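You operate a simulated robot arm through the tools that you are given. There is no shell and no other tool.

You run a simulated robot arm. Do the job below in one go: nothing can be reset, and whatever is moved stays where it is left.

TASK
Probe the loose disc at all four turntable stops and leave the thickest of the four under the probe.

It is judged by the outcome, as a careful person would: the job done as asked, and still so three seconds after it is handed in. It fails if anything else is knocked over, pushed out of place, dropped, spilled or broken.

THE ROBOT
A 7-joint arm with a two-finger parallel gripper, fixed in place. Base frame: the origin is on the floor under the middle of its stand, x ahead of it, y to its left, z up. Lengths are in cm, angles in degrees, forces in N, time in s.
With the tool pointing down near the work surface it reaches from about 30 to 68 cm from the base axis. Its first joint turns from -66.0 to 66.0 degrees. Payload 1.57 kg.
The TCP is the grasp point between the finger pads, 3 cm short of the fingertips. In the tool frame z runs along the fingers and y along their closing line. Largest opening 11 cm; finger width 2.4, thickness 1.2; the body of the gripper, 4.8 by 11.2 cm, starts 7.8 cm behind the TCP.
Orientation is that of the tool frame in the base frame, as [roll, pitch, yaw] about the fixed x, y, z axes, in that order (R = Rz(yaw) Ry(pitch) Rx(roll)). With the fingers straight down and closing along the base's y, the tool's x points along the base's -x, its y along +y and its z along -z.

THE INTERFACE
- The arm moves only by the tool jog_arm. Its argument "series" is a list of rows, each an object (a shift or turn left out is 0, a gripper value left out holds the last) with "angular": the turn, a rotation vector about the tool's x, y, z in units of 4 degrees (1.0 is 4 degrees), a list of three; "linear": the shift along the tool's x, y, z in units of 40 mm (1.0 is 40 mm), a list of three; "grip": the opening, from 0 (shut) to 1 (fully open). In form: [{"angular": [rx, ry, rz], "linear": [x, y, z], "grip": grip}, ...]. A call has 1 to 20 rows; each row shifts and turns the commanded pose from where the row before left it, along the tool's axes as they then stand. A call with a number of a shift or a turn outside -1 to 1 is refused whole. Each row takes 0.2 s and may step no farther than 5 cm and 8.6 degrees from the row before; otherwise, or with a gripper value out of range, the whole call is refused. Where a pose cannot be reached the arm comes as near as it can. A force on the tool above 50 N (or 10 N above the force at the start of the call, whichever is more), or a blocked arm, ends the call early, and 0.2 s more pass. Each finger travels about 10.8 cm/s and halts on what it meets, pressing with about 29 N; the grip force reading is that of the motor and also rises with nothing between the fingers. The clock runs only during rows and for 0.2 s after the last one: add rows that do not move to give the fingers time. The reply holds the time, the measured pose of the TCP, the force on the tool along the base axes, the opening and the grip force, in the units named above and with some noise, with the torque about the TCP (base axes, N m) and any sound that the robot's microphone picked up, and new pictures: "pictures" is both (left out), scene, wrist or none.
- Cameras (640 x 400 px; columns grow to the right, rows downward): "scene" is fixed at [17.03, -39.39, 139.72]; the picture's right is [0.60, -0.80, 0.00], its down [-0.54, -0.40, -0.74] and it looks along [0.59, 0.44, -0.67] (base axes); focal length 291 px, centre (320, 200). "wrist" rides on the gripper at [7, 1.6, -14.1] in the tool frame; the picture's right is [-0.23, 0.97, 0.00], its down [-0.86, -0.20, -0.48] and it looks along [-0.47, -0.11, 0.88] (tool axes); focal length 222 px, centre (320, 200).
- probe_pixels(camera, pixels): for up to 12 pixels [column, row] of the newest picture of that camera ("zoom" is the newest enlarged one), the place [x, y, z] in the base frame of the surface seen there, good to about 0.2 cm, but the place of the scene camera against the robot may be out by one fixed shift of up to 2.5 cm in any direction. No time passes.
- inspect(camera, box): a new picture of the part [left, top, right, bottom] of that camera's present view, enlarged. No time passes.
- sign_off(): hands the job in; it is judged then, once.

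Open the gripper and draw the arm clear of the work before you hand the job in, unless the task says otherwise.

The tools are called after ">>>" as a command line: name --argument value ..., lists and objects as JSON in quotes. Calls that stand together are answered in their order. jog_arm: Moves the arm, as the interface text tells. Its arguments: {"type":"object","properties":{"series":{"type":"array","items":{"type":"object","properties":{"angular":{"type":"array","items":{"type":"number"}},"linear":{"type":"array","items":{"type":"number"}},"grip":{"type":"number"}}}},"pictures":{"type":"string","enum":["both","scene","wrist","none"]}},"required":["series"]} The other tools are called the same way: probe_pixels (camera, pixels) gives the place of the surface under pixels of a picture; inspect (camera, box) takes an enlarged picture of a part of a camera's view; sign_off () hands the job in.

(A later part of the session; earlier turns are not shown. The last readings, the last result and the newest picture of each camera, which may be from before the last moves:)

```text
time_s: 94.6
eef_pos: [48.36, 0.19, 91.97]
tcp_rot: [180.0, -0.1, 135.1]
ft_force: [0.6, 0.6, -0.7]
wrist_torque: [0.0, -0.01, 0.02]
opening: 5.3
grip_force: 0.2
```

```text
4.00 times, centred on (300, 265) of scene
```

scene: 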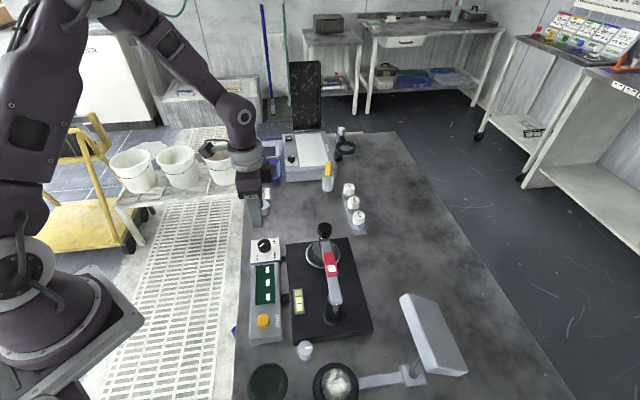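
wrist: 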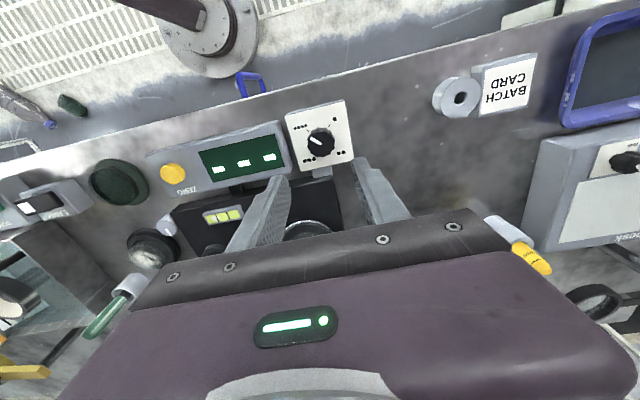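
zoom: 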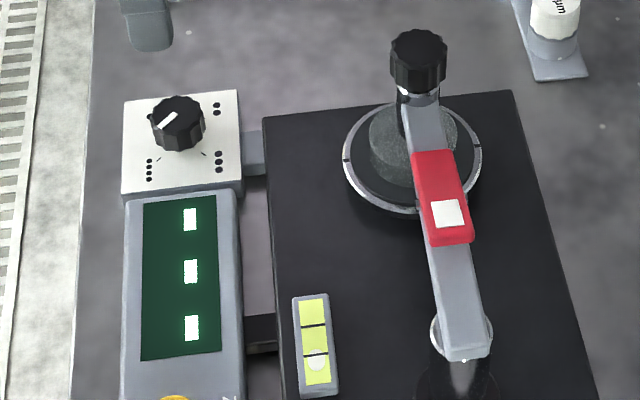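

At stop 4. For the press I keep this wrist angle (it is square to the bar too), and travel above the rocker's white end.

>>> jog_arm --series '[{"linear": [0, 0, -1], "grip": 0.2}, {"linear": [-0.618, -0.71, 0], "grip": 0}, {"linear": [-0.618, -0.71, 0]}, {"linear": [-0.618, -0.71, 0]}, {"linear": [-0.618, -0.71, 0]}, {"linear": [-0.618, -0.71, 0]}, {"linear": [-0.618, -0.71, 0]}, {"linear": [0, 0, 0.5]}, {"linear": [0, 0, 0.3]}, {"linear": [0, 0, 0]}]' --pictures "both"

>>> inspect --camera "wrist" --box '[240, 110, 400, 240]'

>>> inspect --camera "scene" --box '[290, 225, 370, 320]'

```text
time_s: 96.8
eef_pos: [46.97, -22.16, 92.86]
tcp_rot: [-180.0, 0.0, 135.2]
ft_force: [-0.8, -0.2, 0.3]
wrist_torque: [0.01, -0.01, 0.0]
opening: 0.0
grip_force: 21.3
```

scene: 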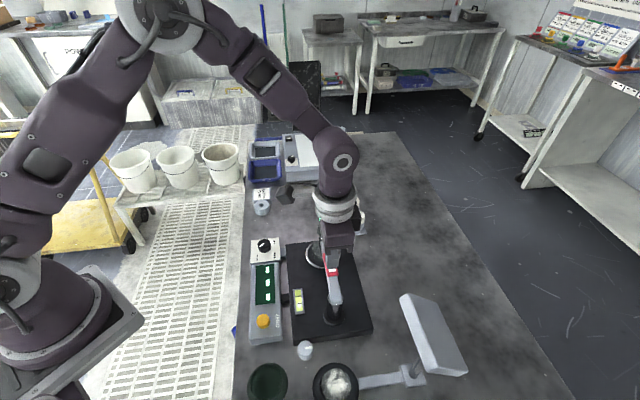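
wrist: 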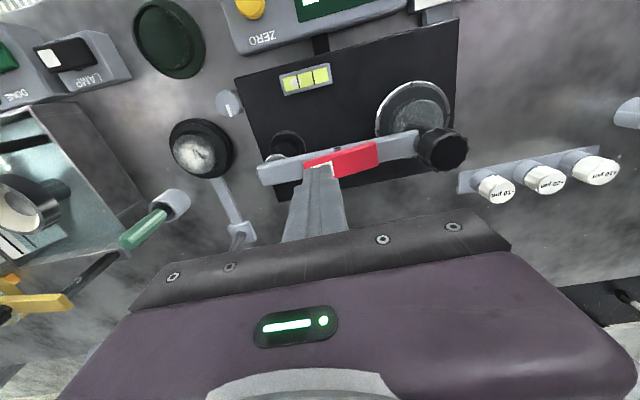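

```text
3.08 times, centred on (320, 175) of wrist
```

zoom: 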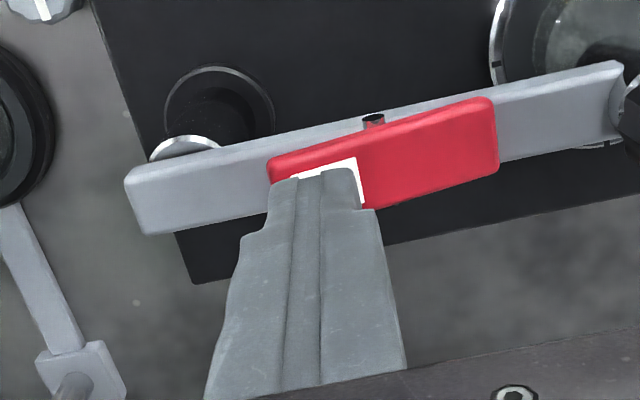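

```text
4.21 times, centred on (330, 272) of scene
```

zoom: 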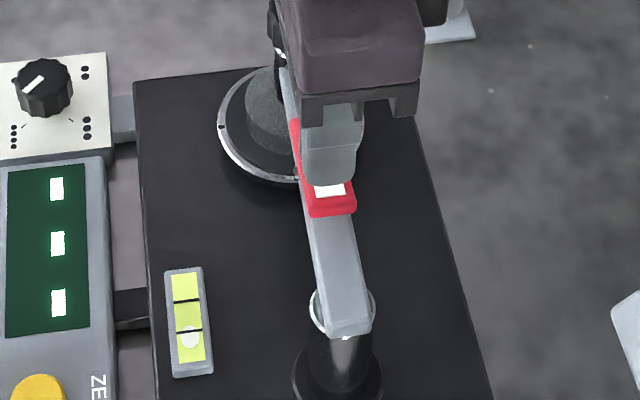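

Fingertips are above the white pad. I press to lower the probe at stop 4.

>>> jog_arm --series '[{"linear": [0, 0, 0.2]}, {"linear": [0, 0, 0.09]}, {"linear": [0, 0, 0.07]}, {"linear": [0, 0, 0.05]}, {"linear": [0, 0, 0.05]}, {"linear": [0, 0, 0.05]}, {"linear": [0, 0, 0]}]' --pictures "scene"

>>> inspect --camera "scene" --box '[240, 225, 370, 330]'

```text
time_s: 98.4
eef_pos: [46.83, -22.18, 90.74]
tcp_rot: [-180.0, 0.0, 135.1]
ft_force: [0.0, 0.0, 0.3]
wrist_torque: [0.01, -0.02, 0.0]
opening: 0.0
grip_force: 21.9
```

scene: 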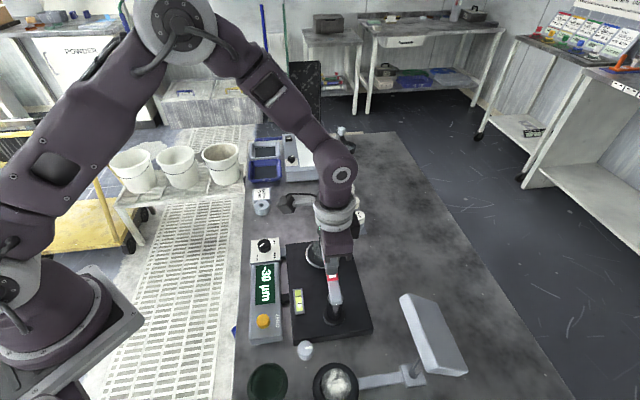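

```text
3.81 times, centred on (305, 278) of scene
```

zoom: 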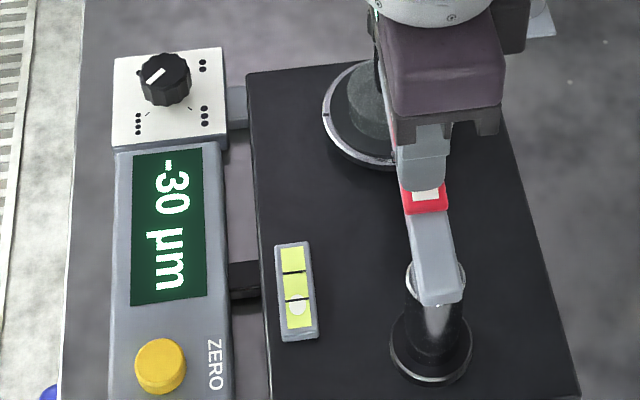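

Stop 4 reads "-30 µm". Readings are: 1: -25, 2: +10, 3: +5, 4: -30, so stop 2 is thickest. I lift the probe by the rocker's other end (now along tool +y).

>>> jog_arm --series '[{"linear": [0, 0, -0.5]}, {"linear": [0, 0, -0.5]}, {"linear": [0, 0.57, 0]}, {"linear": [0, 0.57, 0]}, {"linear": [0, 0, 0.4]}, {"linear": [0, 0, 0.3]}, {"linear": [0, 0, 0]}]' --pictures "both"

>>> inspect --camera "scene" --box '[240, 225, 370, 330]'

>>> inspect --camera "wrist" --box '[240, 110, 400, 240]'

```text
time_s: 100.0
eef_pos: [50.04, -19.01, 92.0]
tcp_rot: [179.9, 0.0, 135.0]
ft_force: [0.2, -0.4, 0.7]
wrist_torque: [0.04, 0.01, 0.0]
opening: 0.01
grip_force: 21.4
```

scene: 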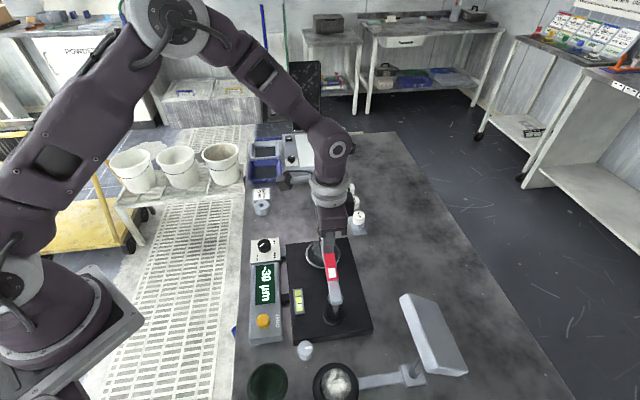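
wrist: 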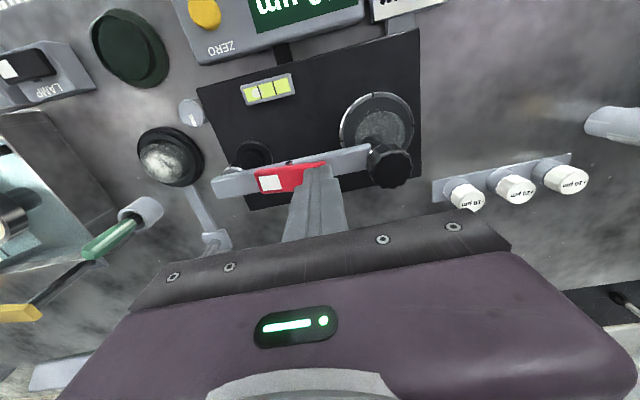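

```text
3.81 times, centred on (305, 278) of scene
```

zoom: 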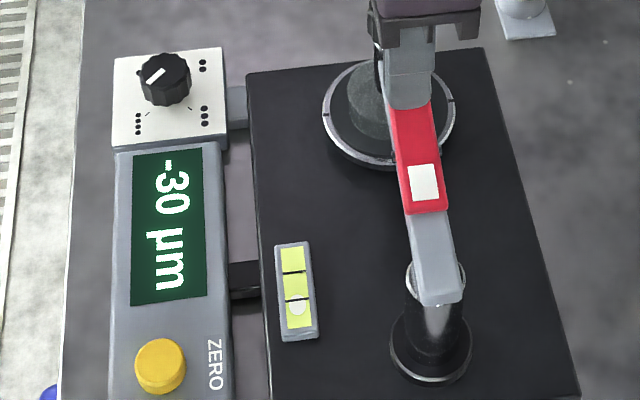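

```text
3.08 times, centred on (320, 175) of wrist
```

zoom: 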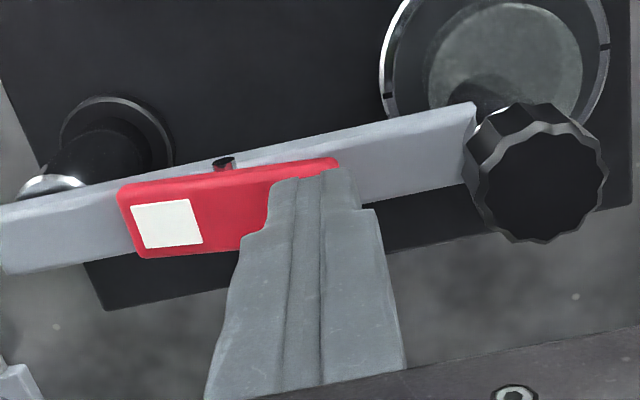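

-30 µm holds. Fingertips sit over the far rocker end; I press to lift the probe.

>>> jog_arm --series '[{"linear": [0, 0, 0.07]}, {"linear": [0, 0, 0.06]}, {"linear": [0, 0, 0.05]}, {"linear": [0, 0, 0.05]}, {"linear": [0, 0, 0.05]}, {"linear": [0, 0, 0]}]' --pictures "scene"

>>> inspect --camera "scene" --box '[240, 225, 370, 330]'

```text
time_s: 101.4
eef_pos: [50.05, -18.95, 90.83]
tcp_rot: [180.0, 0.1, 135.1]
ft_force: [-0.2, 0.4, -0.6]
wrist_torque: [0.01, 0.01, -0.03]
opening: 0.0
grip_force: 21.4
```

scene: 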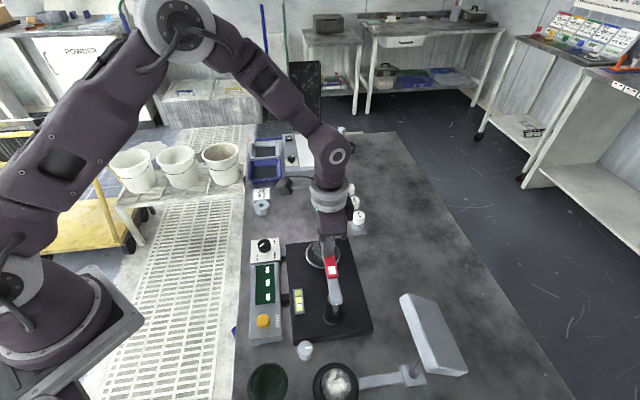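

```text
3.81 times, centred on (305, 278) of scene
```

zoom: 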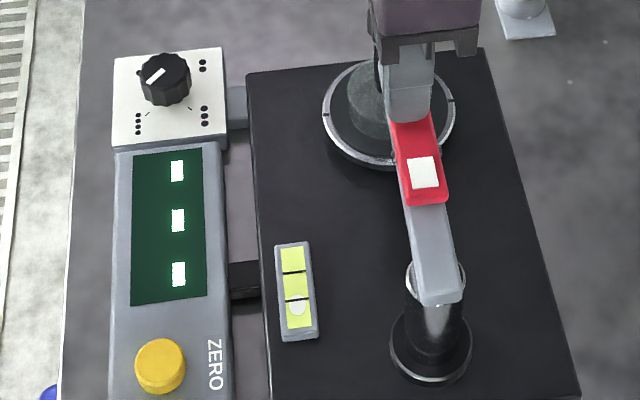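

Lifted. I go back to the knob with the wrist at this angle (135°), ready to turn counter-clockwise.

>>> jog_arm --series '[{"linear": [0, 0, -0.8]}, {"linear": [0, 0, -0.8]}, {"linear": [0.744, 0.6245, 0], "grip": 0.3}, {"linear": [0.744, 0.6245, 0], "grip": 0.475}, {"linear": [0.744, 0.6245, 0]}, {"linear": [0.744, 0.6245, 0]}, {"linear": [0.744, 0.6245, 0]}, {"linear": [0, 0, 0.9]}, {"linear": [0, 0, 0.9]}, {"linear": [0, 0, 0.9]}, {"linear": [0, 0, 0]}]' --pictures "wrist"

>>> inspect --camera "wrist" --box '[240, 100, 400, 230]'

```text
time_s: 103.8
eef_pos: [48.39, 0.49, 86.28]
tcp_rot: [-179.9, 0.0, 135.0]
ft_force: [0.0, 0.2, -0.1]
wrist_torque: [0.0, 0.02, 0.0]
opening: 5.23
grip_force: 0.0
```

wrist: 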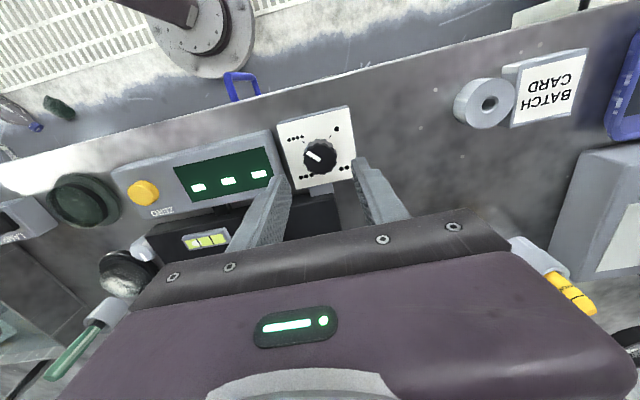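

```text
3.08 times, centred on (320, 165) of wrist
```

zoom: 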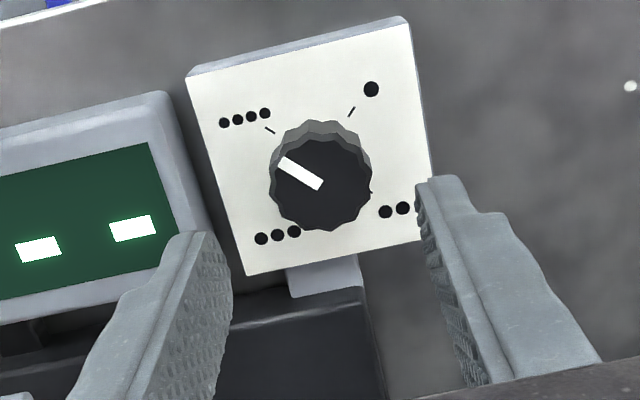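

The left finger will come near the display housing on this side. I probe the housing edge to choose a safe opening.

>>> probe_pixels --camera "zoom" --pixels '[[160, 100], [180, 150], [195, 200], [205, 225], [210, 225], [240, 250], [320, 180], [215, 150]]'

```text
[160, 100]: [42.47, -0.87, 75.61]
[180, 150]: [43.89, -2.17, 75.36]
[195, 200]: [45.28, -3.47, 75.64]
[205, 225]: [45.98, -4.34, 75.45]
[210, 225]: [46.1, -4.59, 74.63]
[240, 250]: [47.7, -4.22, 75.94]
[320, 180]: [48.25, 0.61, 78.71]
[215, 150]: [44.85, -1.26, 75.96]
```

The housing there is only z≈75.6, below my fingertip height of 76.7, so it is clear. I descend and check centring.

>>> jog_arm --series '[{"linear": [0, 0, 0.8]}, {"linear": [0, 0, 0.6]}, {"linear": [0, 0, 0.26]}, {"linear": [0, 0, 0]}]' --pictures "wrist"

>>> inspect --camera "wrist" --box '[240, 100, 400, 230]'

```text
time_s: 104.8
eef_pos: [48.28, 0.41, 79.83]
tcp_rot: [-180.0, -0.1, 135.1]
ft_force: [0.3, -0.7, -0.1]
wrist_torque: [0.04, 0.02, -0.01]
opening: 5.24
grip_force: 0.0
```

wrist: 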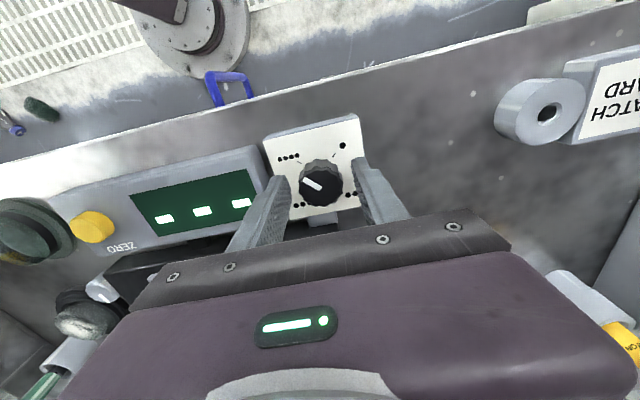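

```text
3.08 times, centred on (320, 165) of wrist
```

zoom: 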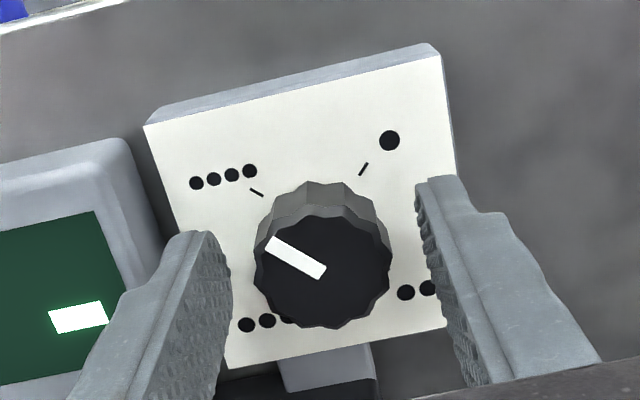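

Well centred. I close and start turning counter-clockwise toward three dots.

>>> jog_arm --series '[{"linear": [0, 0, 0.025], "grip": 0.475}, {"grip": 0.38}, {"grip": 0.3}, {"grip": 0.25}, {"grip": 0.25}, {"angular": [0, 0, -1]}, {"angular": [0, 0, -1]}, {"angular": [0, 0, -1]}, {"angular": [0, 0, -1]}, {"angular": [0, 0, -1]}, {"angular": [0, 0, -1]}, {"linear": [0, 0, 0]}]' --pictures "none"

```text
time_s: 107.4
eef_pos: [48.29, 0.41, 79.7]
tcp_rot: [-180.0, 0.1, 159.2]
ft_force: [-3.4, -1.2, 8.8]
wrist_torque: [0.53, 0.29, 0.0]
opening: 3.36
grip_force: 41.3
```

Forces are small. I continue the counter-clockwise turn.

>>> jog_arm --series '[{"angular": [0, 0, -1]}, {"angular": [0, 0, -1]}, {"angular": [0, 0, -1]}, {"angular": [0, 0, -1]}, {"angular": [0, 0, -1]}, {"angular": [0, 0, -1]}, {"angular": [0, 0, -1]}, {"angular": [0, 0, -1]}, {"linear": [0, 0, 0]}]' --pictures "none"

```text
time_s: 109.4
eef_pos: [48.25, 0.38, 79.66]
tcp_rot: [180.0, -0.1, -168.9]
ft_force: [-7.4, -16.8, 4.9]
wrist_torque: [-0.08, 0.67, -0.02]
opening: 3.38
grip_force: 41.8
```

A side load of (-7,-17) N builds; I relieve it with a ~1 mm shift and finish the turn.

>>> jog_arm --series '[{"linear": [0.013, -0.018, 0]}, {"angular": [0, 0, -1]}, {"angular": [0, 0, -1]}, {"angular": [0, 0, -1]}, {"angular": [0, 0, -1]}, {"linear": [0, 0, 0]}]' --pictures "none"

```text
time_s: 110.8
eef_pos: [48.27, 0.36, 79.6]
tcp_rot: [-179.9, 0.0, -152.9]
ft_force: [-8.9, -19.9, 14.6]
wrist_torque: [0.08, -0.06, 0.0]
opening: 3.36
grip_force: 41.3
```

Another small relief, then the last 18°.

>>> jog_arm --series '[{"linear": [0.022, -0.017, -0.003]}, {"angular": [0, 0, -1]}, {"angular": [0, 0, -1]}, {"angular": [0, 0, -1]}, {"angular": [0, 0, -1]}, {"angular": [0, 0, -0.45]}, {"linear": [0, 0, 0]}]' --pictures "wrist"

>>> inspect --camera "wrist" --box '[240, 100, 400, 230]'

```text
time_s: 112.4
eef_pos: [48.32, 0.22, 79.69]
tcp_rot: [179.9, 0.1, -135.1]
ft_force: [5.1, -6.6, -8.4]
wrist_torque: [0.19, 0.23, 0.03]
opening: 3.33
grip_force: 41.4
```

wrist: 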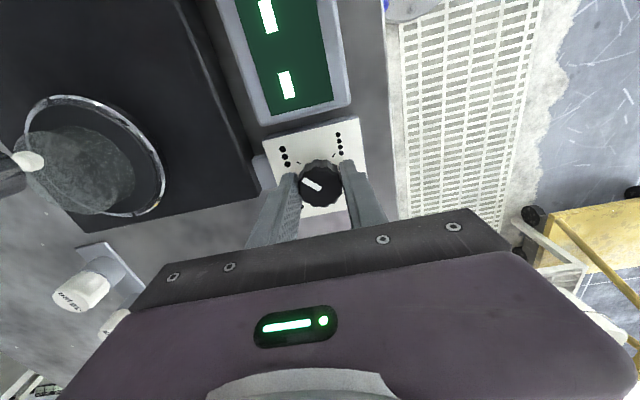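

```text
3.08 times, centred on (320, 165) of wrist
```

zoom: 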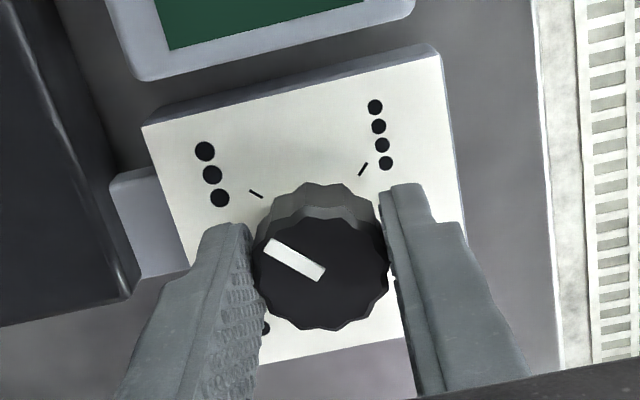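

Pointer is at three dots. There is a white spot near the probe at (28,160) in the wrist view that I want to examine before continuing.

>>> inspect --camera "wrist" --box '[0, 85, 170, 225]'

>>> inspect --camera "scene" --box '[300, 215, 350, 280]'

```text
2.86 times, centred on (85, 155) of wrist
```

zoom: 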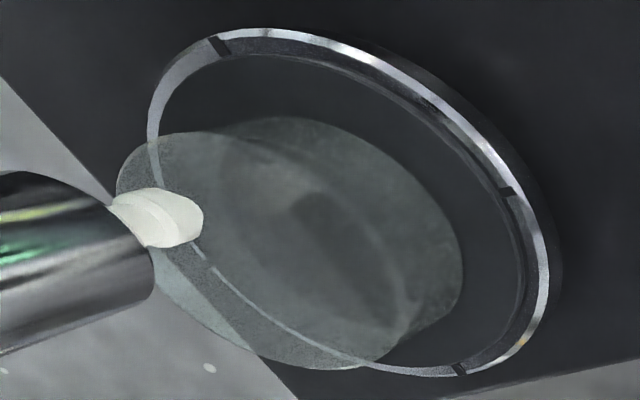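

```text
6.15 times, centred on (325, 248) of scene
```

zoom: 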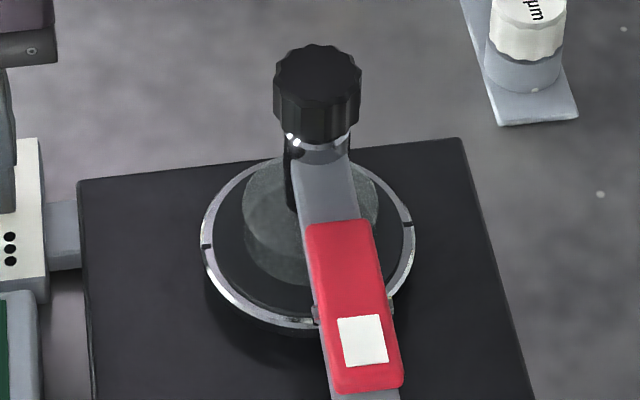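

The white probe tip is peeking out of the barrel: comparing zooms, the rocker only swung part-way back at the last lift (red edge at row 279 vs 276 when fully lifted). The display still shows dashes, but I'll release the knob and fully lift the probe before turning further.

>>> jog_arm --series '[{"grip": 0.38}, {"grip": 0.48}, {"grip": 0.48}, {"linear": [0, 0, -0.4]}, {"linear": [0, 0, -0.9]}, {"linear": [0, 0, -0.9]}, {"linear": [0, 0, -0.9]}, {"linear": [0, 0, -0.9]}, {"linear": [0, 0, 0]}]' --pictures "both"

>>> inspect --camera "scene" --box '[240, 225, 370, 330]'

>>> inspect --camera "wrist" --box '[90, 0, 260, 170]'

```text
time_s: 114.4
eef_pos: [48.17, 0.1, 95.67]
tcp_rot: [180.0, 0.0, -135.1]
ft_force: [-0.2, 0.4, -0.5]
wrist_torque: [0.01, 0.02, 0.03]
opening: 5.28
grip_force: 0.2
```

scene: 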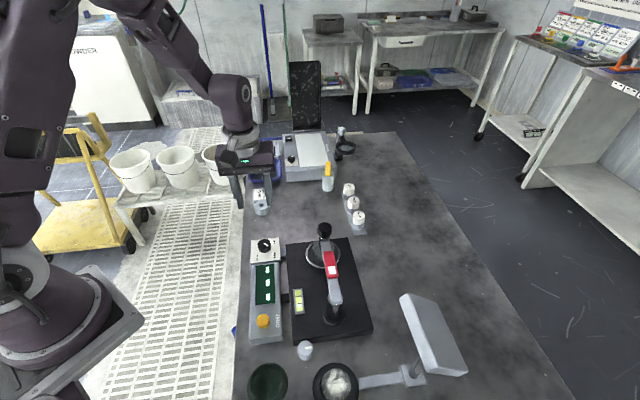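
wrist: 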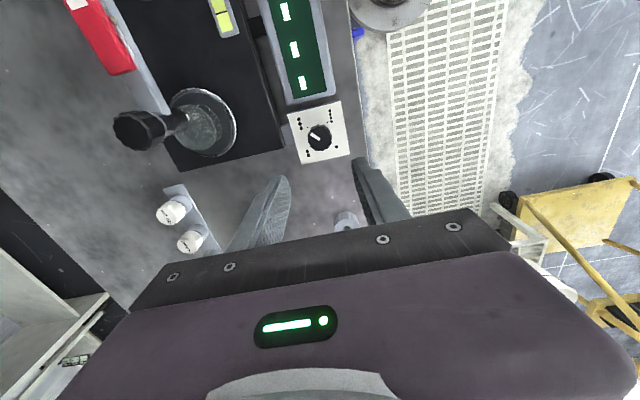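

```text
3.81 times, centred on (305, 278) of scene
```

zoom: 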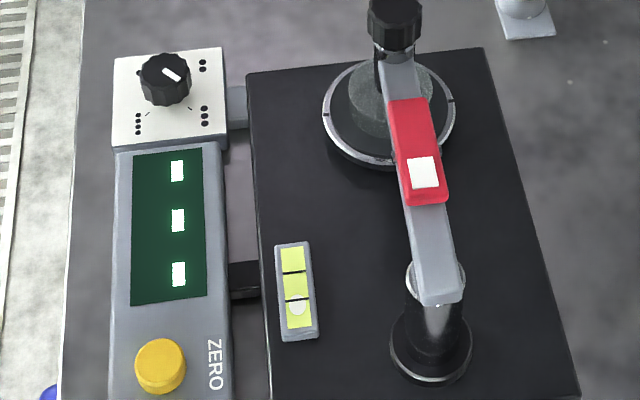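

```text
2.35 times, centred on (175, 85) of wrist
```

zoom: 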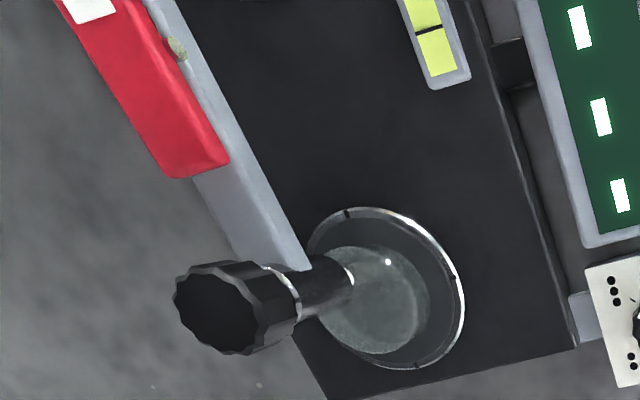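

I close the fingers and go back over the rocker's far end.

>>> jog_arm --series '[{"linear": [0, 0, -0.3], "grip": 0.2}, {"linear": [0.613, -0.7445, 0], "grip": 0}, {"linear": [0.613, -0.7445, 0]}, {"linear": [0.613, -0.7445, 0]}, {"linear": [0.613, -0.7445, 0]}, {"linear": [0.613, -0.7445, 0]}, {"linear": [0, 0, 0.7]}, {"linear": [0, 0, 0.5]}, {"linear": [0, 0, 0]}]' --pictures "both"

>>> inspect --camera "wrist" --box '[240, 90, 460, 240]'

```text
time_s: 116.4
eef_pos: [50.09, -18.92, 91.98]
tcp_rot: [179.9, 0.0, -135.2]
ft_force: [0.4, -0.4, -0.1]
wrist_torque: [-0.03, 0.02, -0.02]
opening: 0.0
grip_force: 21.3
```

scene: 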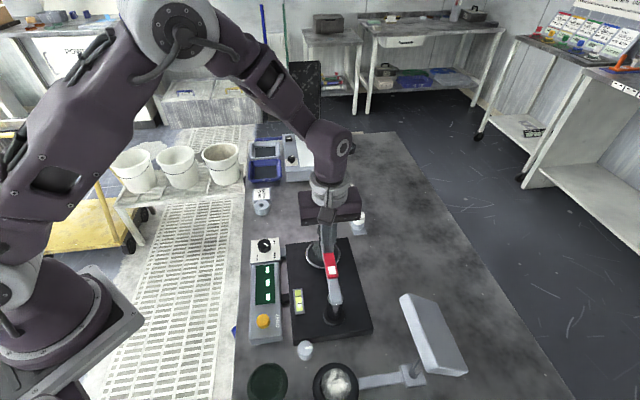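
wrist: 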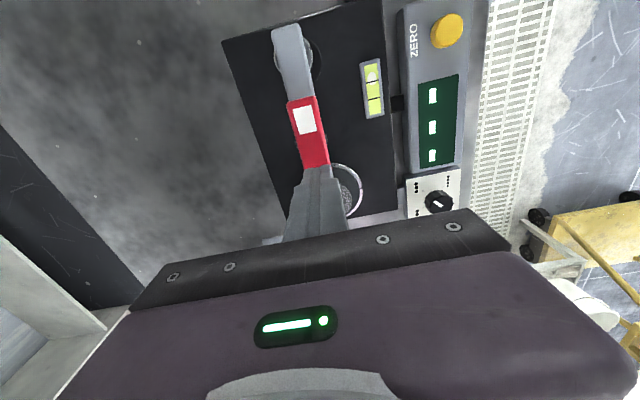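

```text
2.67 times, centred on (350, 165) of wrist
```

zoom: 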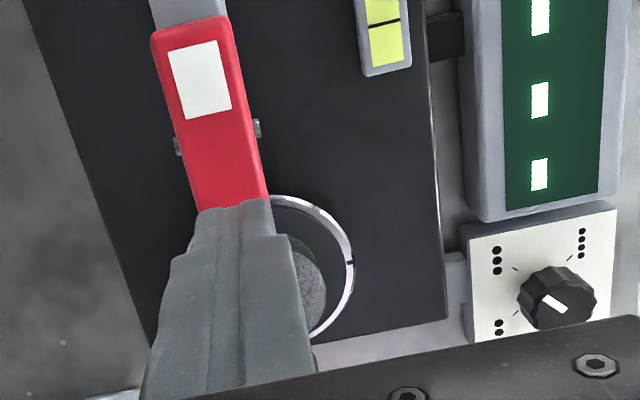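

I press the far end further than before, in small steps, to fully lift the probe.

>>> jog_arm --series '[{"linear": [0, 0, 0.1]}, {"linear": [0, 0, 0.08]}, {"linear": [0, 0, 0.06]}, {"linear": [0, 0, 0.05]}, {"linear": [0, 0, 0.04]}, {"linear": [0, 0, 0]}]' --pictures "scene"

>>> inspect --camera "scene" --box '[240, 225, 370, 330]'

```text
time_s: 117.8
eef_pos: [50.12, -18.94, 90.86]
tcp_rot: [179.9, 0.1, -135.2]
ft_force: [0.1, -0.2, 0.3]
wrist_torque: [-0.02, 0.01, 0.01]
opening: 0.02
grip_force: 20.8
```

scene: 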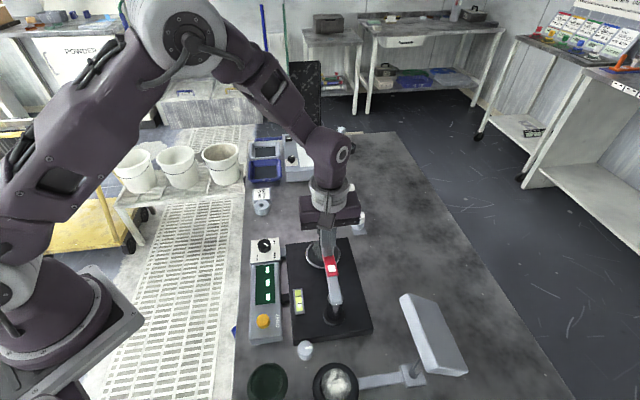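

```text
3.81 times, centred on (305, 278) of scene
```

zoom: 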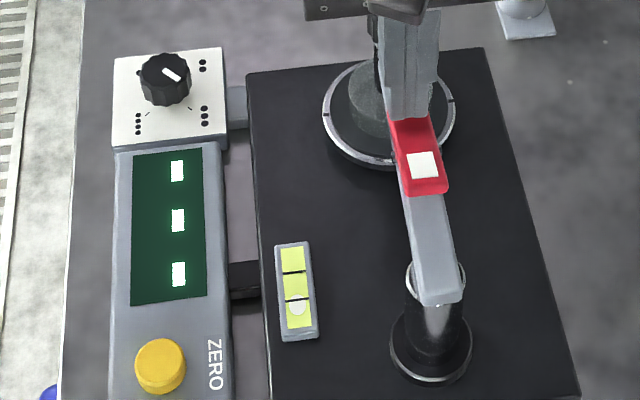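

Fully lifted now (red edge back at the same place as the earlier lifts), display dashes. I raise, travel to the knob, and rotate the wrist back to 135°.

>>> jog_arm --series '[{"linear": [0, 0, -0.8]}, {"linear": [0, 0, -0.8]}, {"linear": [-0.628, 0.745, 0], "grip": 0.3}, {"linear": [-0.628, 0.745, 0], "grip": 0.475}, {"linear": [-0.628, 0.745, 0]}, {"linear": [-0.628, 0.745, 0]}, {"linear": [-0.628, 0.745, 0]}, {"angular": [0, 0, 1]}, {"angular": [0, 0, 1]}, {"angular": [0, 0, 1]}, {"angular": [0, 0, 1]}, {"angular": [0, 0, 1]}, {"angular": [0, 0, 1]}, {"angular": [0, 0, 1]}, {"angular": [0, 0, 1]}, {"angular": [0, 0, 1]}, {"angular": [0, 0, 1]}, {"angular": [0, 0, 1]}, {"angular": [0, 0, 1]}]' --pictures "none"

>>> jog_arm --series '[{"angular": [0, 0, 1]}, {"angular": [0, 0, 1]}, {"angular": [0, 0, 1]}, {"angular": [0, 0, 1]}, {"angular": [0, 0, 1]}, {"angular": [0, 0, 1]}, {"angular": [0, 0, 1]}, {"angular": [0, 0, 1]}, {"angular": [0, 0, 1]}, {"angular": [0, 0, 1]}, {"angular": [0, 0, 0.45]}, {"linear": [0, 0, 0.9]}, {"linear": [0, 0, 0.9]}, {"linear": [0, 0, 0.9]}, {"linear": [0, 0, 0]}]' --pictures "both"

>>> inspect --camera "wrist" --box '[240, 100, 400, 230]'

```text
time_s: 121.8
eef_pos: [48.48, 0.44, 97.2]
tcp_rot: [179.9, -0.1, 176.8]
ft_force: [0.9, -0.8, 0.1]
wrist_torque: [0.0, 0.0, -0.02]
opening: 5.2
grip_force: 0.0
```

```text
time_s: 125.0
eef_pos: [48.4, 0.47, 86.61]
tcp_rot: [-180.0, 0.0, 135.2]
ft_force: [-0.2, -0.1, -1.0]
wrist_torque: [-0.01, 0.01, -0.01]
opening: 5.24
grip_force: 0.1
```

scene: 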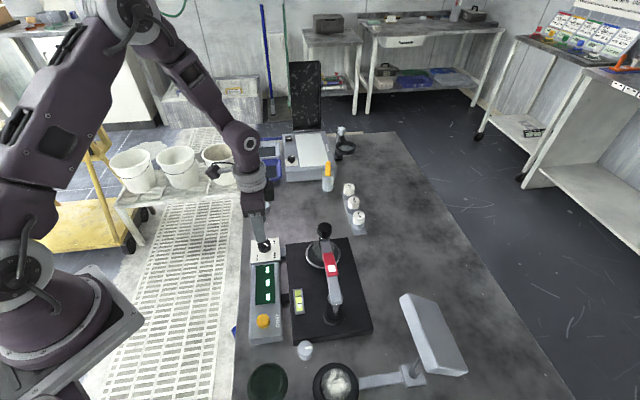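
wrist: 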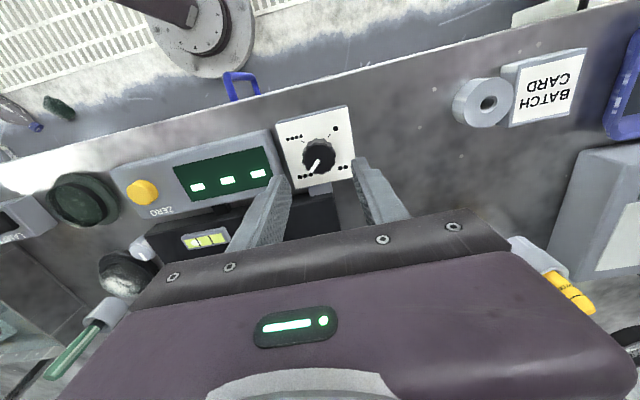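

```text
3.08 times, centred on (320, 165) of wrist
```

zoom: 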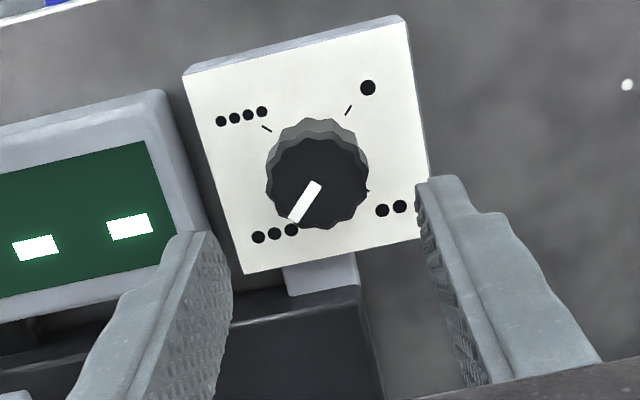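

The knob is ~1.3 mm left of centre; I correct while descending.

>>> jog_arm --series '[{"linear": [0, -0.03, 0.8]}, {"linear": [0, 0, 0.6]}, {"linear": [0, 0, 0.3]}, {"linear": [0, 0, 0]}]' --pictures "wrist"

>>> inspect --camera "wrist" --box '[240, 100, 400, 230]'

```text
time_s: 126.0
eef_pos: [48.31, 0.37, 79.65]
tcp_rot: [180.0, 0.0, 135.2]
ft_force: [0.3, 0.4, -0.3]
wrist_torque: [0.01, -0.01, -0.01]
opening: 5.24
grip_force: 0.1
```

wrist: 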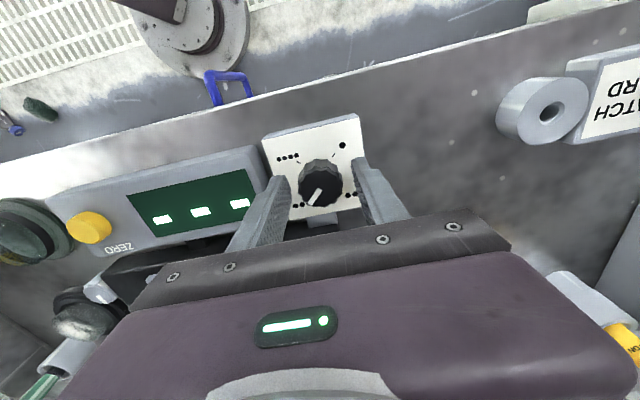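

```text
3.08 times, centred on (320, 165) of wrist
```

zoom: 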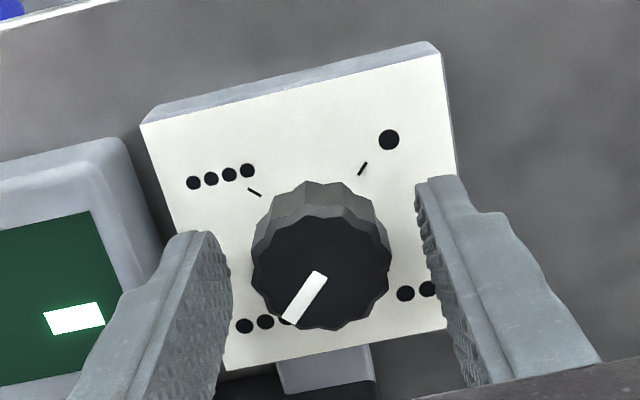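

Centred. I grip and turn counter-clockwise from three dots toward two.

>>> jog_arm --series '[{"grip": 0.38}, {"grip": 0.3}, {"grip": 0.25}, {"grip": 0.25}, {"angular": [0, 0, -1]}, {"angular": [0, 0, -1]}, {"angular": [0, 0, -1]}, {"angular": [0, 0, -1]}, {"angular": [0, 0, -1]}, {"angular": [0, 0, -1]}, {"angular": [0, 0, -1]}, {"angular": [0, 0, -1]}, {"linear": [0, 0, 0]}]' --pictures "none"

```text
time_s: 128.8
eef_pos: [48.42, 0.39, 79.68]
tcp_rot: [180.0, -0.1, 167.1]
ft_force: [-2.7, 4.3, 26.3]
wrist_torque: [-0.1, 0.58, 0.03]
opening: 3.36
grip_force: 41.6
```

Vertical load of 26 N; I raise half a millimetre and continue turning.

>>> jog_arm --series '[{"linear": [0, 0, -0.012]}, {"angular": [0, 0, -1]}, {"angular": [0, 0, -1]}, {"angular": [0, 0, -1]}, {"angular": [0, 0, -1]}, {"angular": [0, 0, -1]}, {"angular": [0, 0, -1]}, {"angular": [0, 0, -1]}, {"linear": [0, 0, 0]}]' --pictures "none"

```text
time_s: 130.8
eef_pos: [48.24, 0.38, 79.6]
tcp_rot: [-180.0, -0.1, -164.9]
ft_force: [-1.4, -3.9, -11.1]
wrist_torque: [0.53, -0.31, -0.01]
opening: 3.37
grip_force: 41.4
```

>>> jog_arm --series '[{"linear": [0.004, -0.01, 0.003], "angular": [0, 0, -1]}, {"linear": [0.004, -0.008, 0], "angular": [0, 0, -1]}, {"angular": [0, 0, -1]}, {"angular": [0, 0, -1]}, {"angular": [0, 0, -1]}, {"angular": [0, 0, -1]}, {"angular": [0, 0, -1]}, {"angular": [0, 0, -0.45]}, {"linear": [0, 0, 0]}]' --pictures "wrist"

>>> inspect --camera "wrist" --box '[240, 100, 400, 230]'

>>> inspect --camera "wrist" --box '[0, 85, 170, 225]'

```text
time_s: 132.8
eef_pos: [48.4, 0.31, 79.59]
tcp_rot: [180.0, -0.1, -135.1]
ft_force: [-2.4, 2.6, -22.6]
wrist_torque: [-0.65, -0.07, 0.02]
opening: 3.4
grip_force: 41.6
```

wrist: 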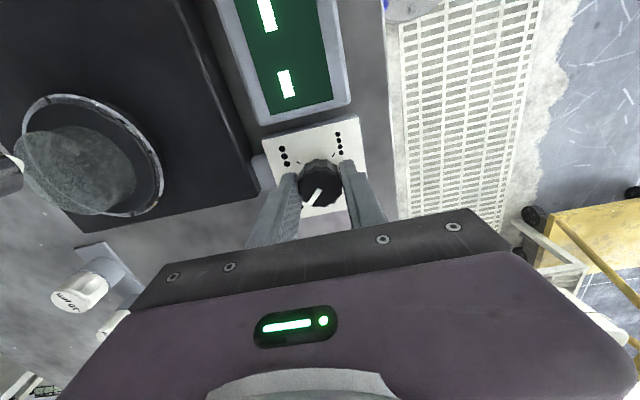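

```text
3.08 times, centred on (320, 165) of wrist
```

zoom: 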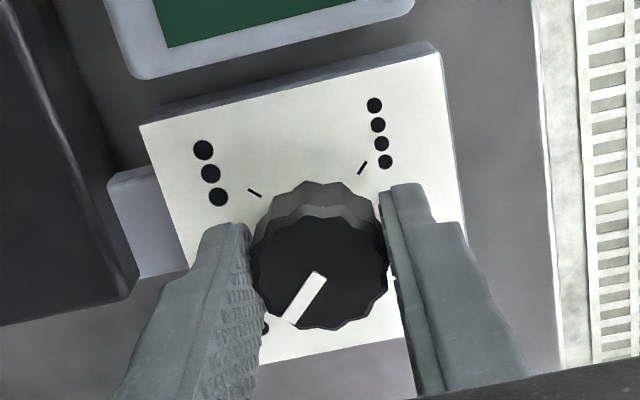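

```text
2.86 times, centred on (85, 155) of wrist
```

zoom: 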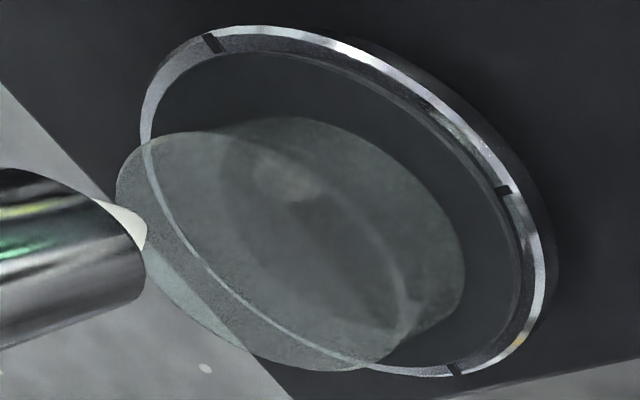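

Pointer is at two dots and the tip is properly retracted. I release the knob and lift to verify.

>>> jog_arm --series '[{"grip": 0.38}, {"grip": 0.48}, {"grip": 0.48}, {"linear": [0, 0, -0.4]}, {"linear": [0, 0, -0.9]}, {"linear": [0, 0, -0.9]}, {"linear": [0, 0, -0.9]}, {"linear": [0, 0, -0.95]}, {"linear": [0, 0, 0]}]' --pictures "both"

>>> inspect --camera "wrist" --box '[260, 80, 380, 180]'

>>> inspect --camera "scene" --box '[240, 225, 370, 330]'

```text
time_s: 134.8
eef_pos: [48.39, 0.35, 95.83]
tcp_rot: [180.0, 0.0, -135.1]
ft_force: [0.8, 0.0, -0.4]
wrist_torque: [-0.02, -0.01, 0.01]
opening: 5.27
grip_force: 0.1
```

scene: 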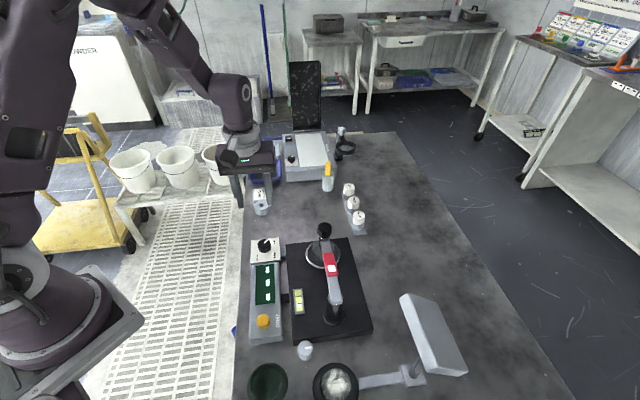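
wrist: 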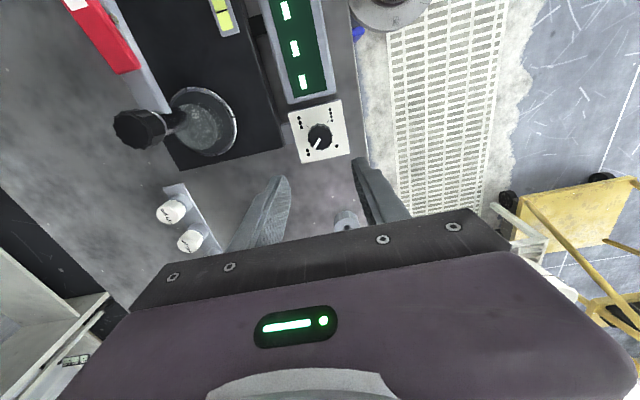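

```text
4.00 times, centred on (320, 130) of wrist
```

zoom: 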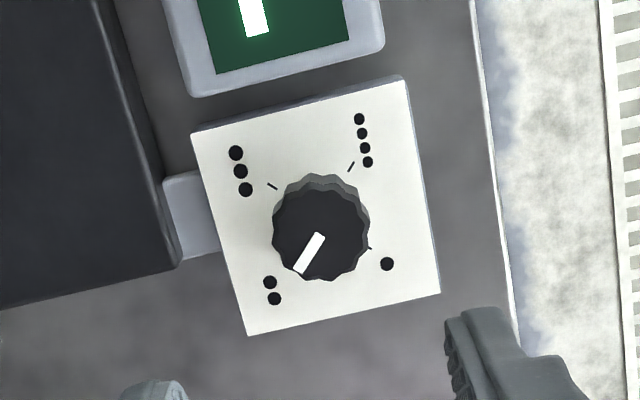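

```text
3.81 times, centred on (305, 278) of scene
```

zoom: 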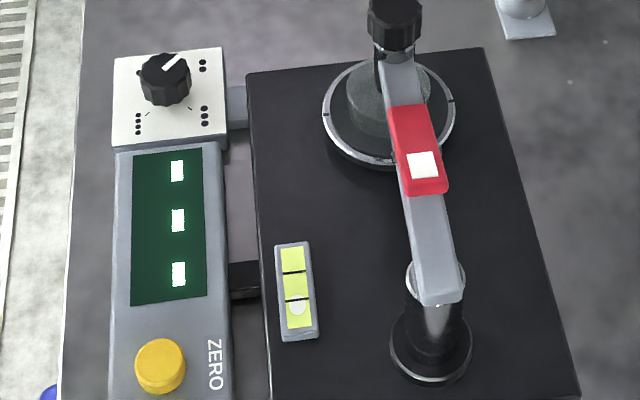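

At two dots with the probe up. I close the fingers, travel to the rocker's white end, and lower the probe to confirm and leave the spot under it.

>>> jog_arm --series '[{"grip": 0.2}, {"linear": [0.713, -0.622, 0], "grip": 0}, {"linear": [0.713, -0.622, 0]}, {"linear": [0.713, -0.622, 0]}, {"linear": [0.713, -0.622, 0]}, {"linear": [0.713, -0.622, 0]}, {"linear": [0.713, -0.622, 0]}, {"linear": [0, 0, 0.45]}, {"linear": [0, 0, 0.3]}, {"linear": [0, 0, 0]}]' --pictures "both"

>>> inspect --camera "wrist" --box '[240, 110, 400, 240]'

```text
time_s: 137.0
eef_pos: [46.8, -22.3, 92.9]
tcp_rot: [-180.0, 0.0, -135.2]
ft_force: [-0.3, -0.9, -0.1]
wrist_torque: [0.04, 0.01, -0.01]
opening: 0.0
grip_force: 21.3
```

scene: 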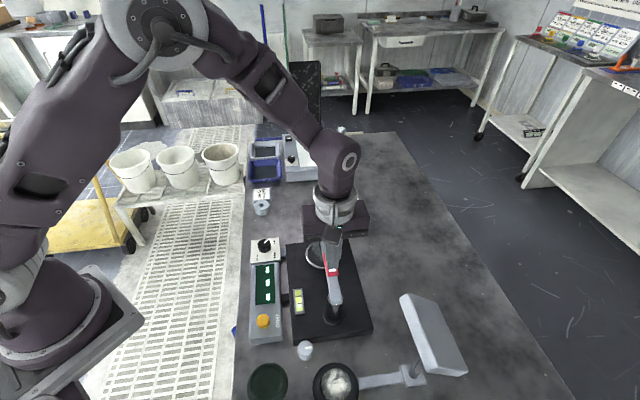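
wrist: 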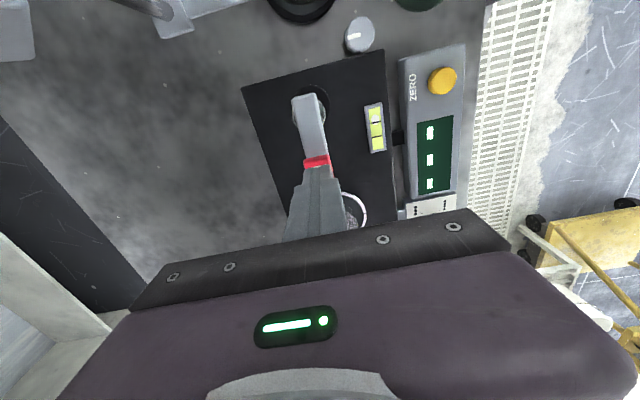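

```text
3.08 times, centred on (320, 175) of wrist
```

zoom: 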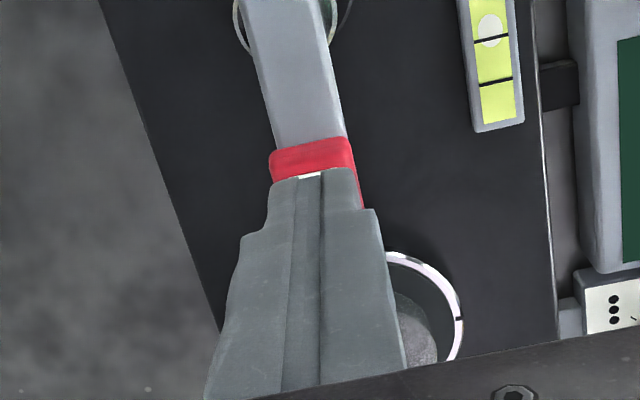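

In position over the white pad. I press to lower the probe.

>>> jog_arm --series '[{"linear": [0, 0, 0.2]}, {"linear": [0, 0, 0.1]}, {"linear": [0, 0, 0.07]}, {"linear": [0, 0, 0.05]}, {"linear": [0, 0, 0.05]}, {"linear": [0, 0, 0.05]}, {"linear": [0, 0, 0]}]' --pictures "scene"

>>> inspect --camera "scene" --box '[240, 225, 370, 330]'

```text
time_s: 138.6
eef_pos: [46.93, -22.24, 90.79]
tcp_rot: [179.9, 0.0, -135.0]
ft_force: [-0.4, -0.3, 1.4]
wrist_torque: [0.01, -0.01, 0.01]
opening: 0.02
grip_force: 21.6
```

scene: 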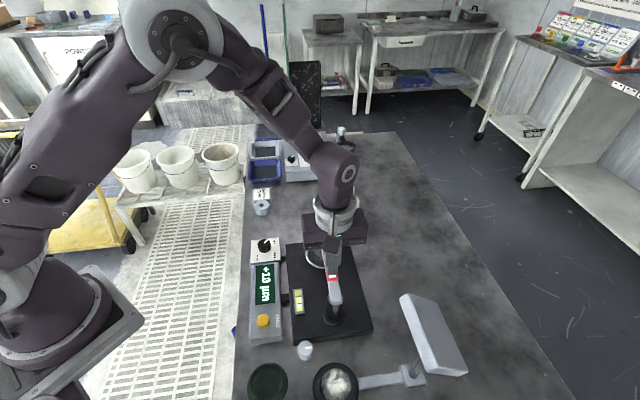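

```text
3.81 times, centred on (305, 278) of scene
```

zoom: 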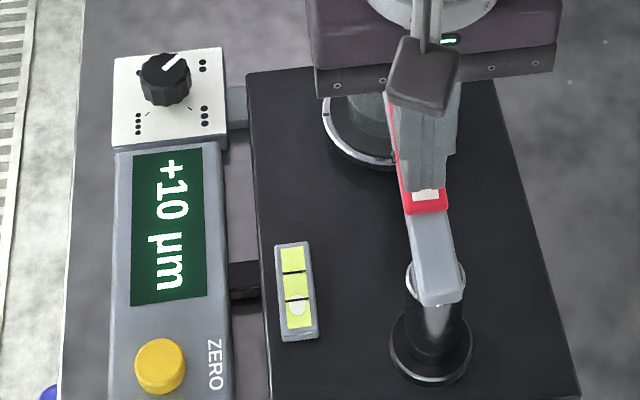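

Stop 2 again reads "+10 µm", the highest of the four. I raise straight up, open the gripper and draw the arm clear.

>>> jog_arm --series '[{"linear": [0, 0, -0.4]}, {"linear": [0, 0, -0.9]}, {"linear": [0, 0, -1]}, {"linear": [0, 0, -1]}, {"linear": [0, 0, -1]}, {"linear": [0, 0, -1]}, {"linear": [-0.29, 0.92, 0], "grip": 0.3}, {"linear": [-0.29, 0.92, 0], "grip": 0.6}, {"linear": [-0.29, 0.92, 0], "grip": 1}, {"linear": [-0.29, 0.92, 0]}, {"linear": [-0.29, 0.92, 0]}, {"linear": [0, 0, 0]}, {"linear": [0, 0, 0]}]' --pictures "both"

>>> inspect --camera "scene" --box '[240, 225, 370, 330]'

>>> inspect --camera "scene" --box '[230, 110, 400, 240]'

```text
time_s: 141.4
eef_pos: [37.85, -5.23, 111.86]
tcp_rot: [179.9, 0.0, -135.1]
ft_force: [0.2, -0.1, 0.0]
wrist_torque: [0.0, 0.02, -0.03]
opening: 10.98
grip_force: 0.1
```

scene: 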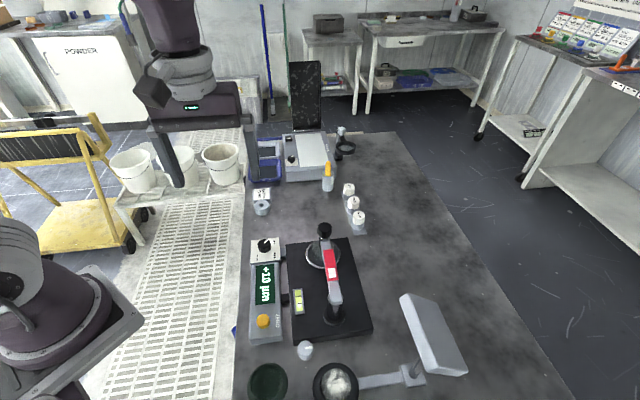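
wrist: 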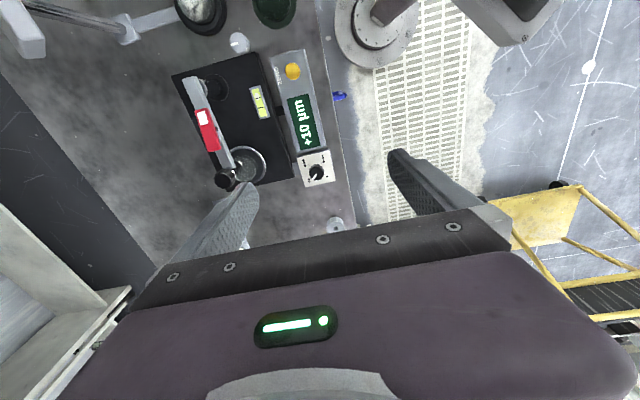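

```text
3.81 times, centred on (305, 278) of scene
```

zoom: 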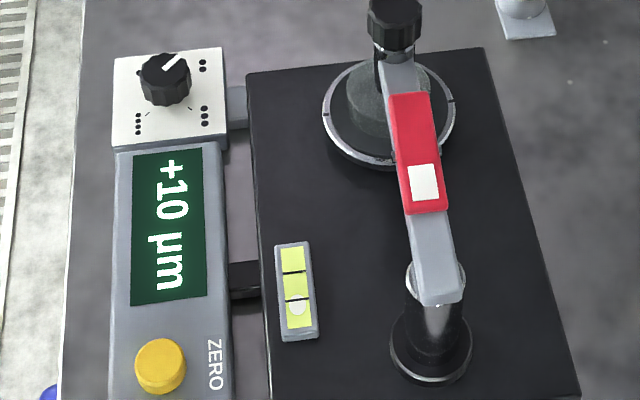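

```text
3.08 times, centred on (315, 175) of scene
```

zoom: 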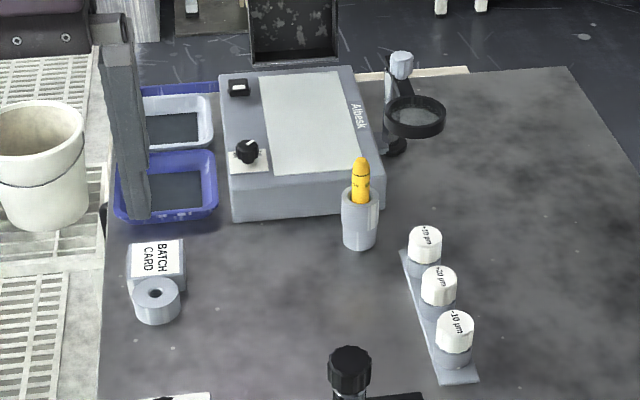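

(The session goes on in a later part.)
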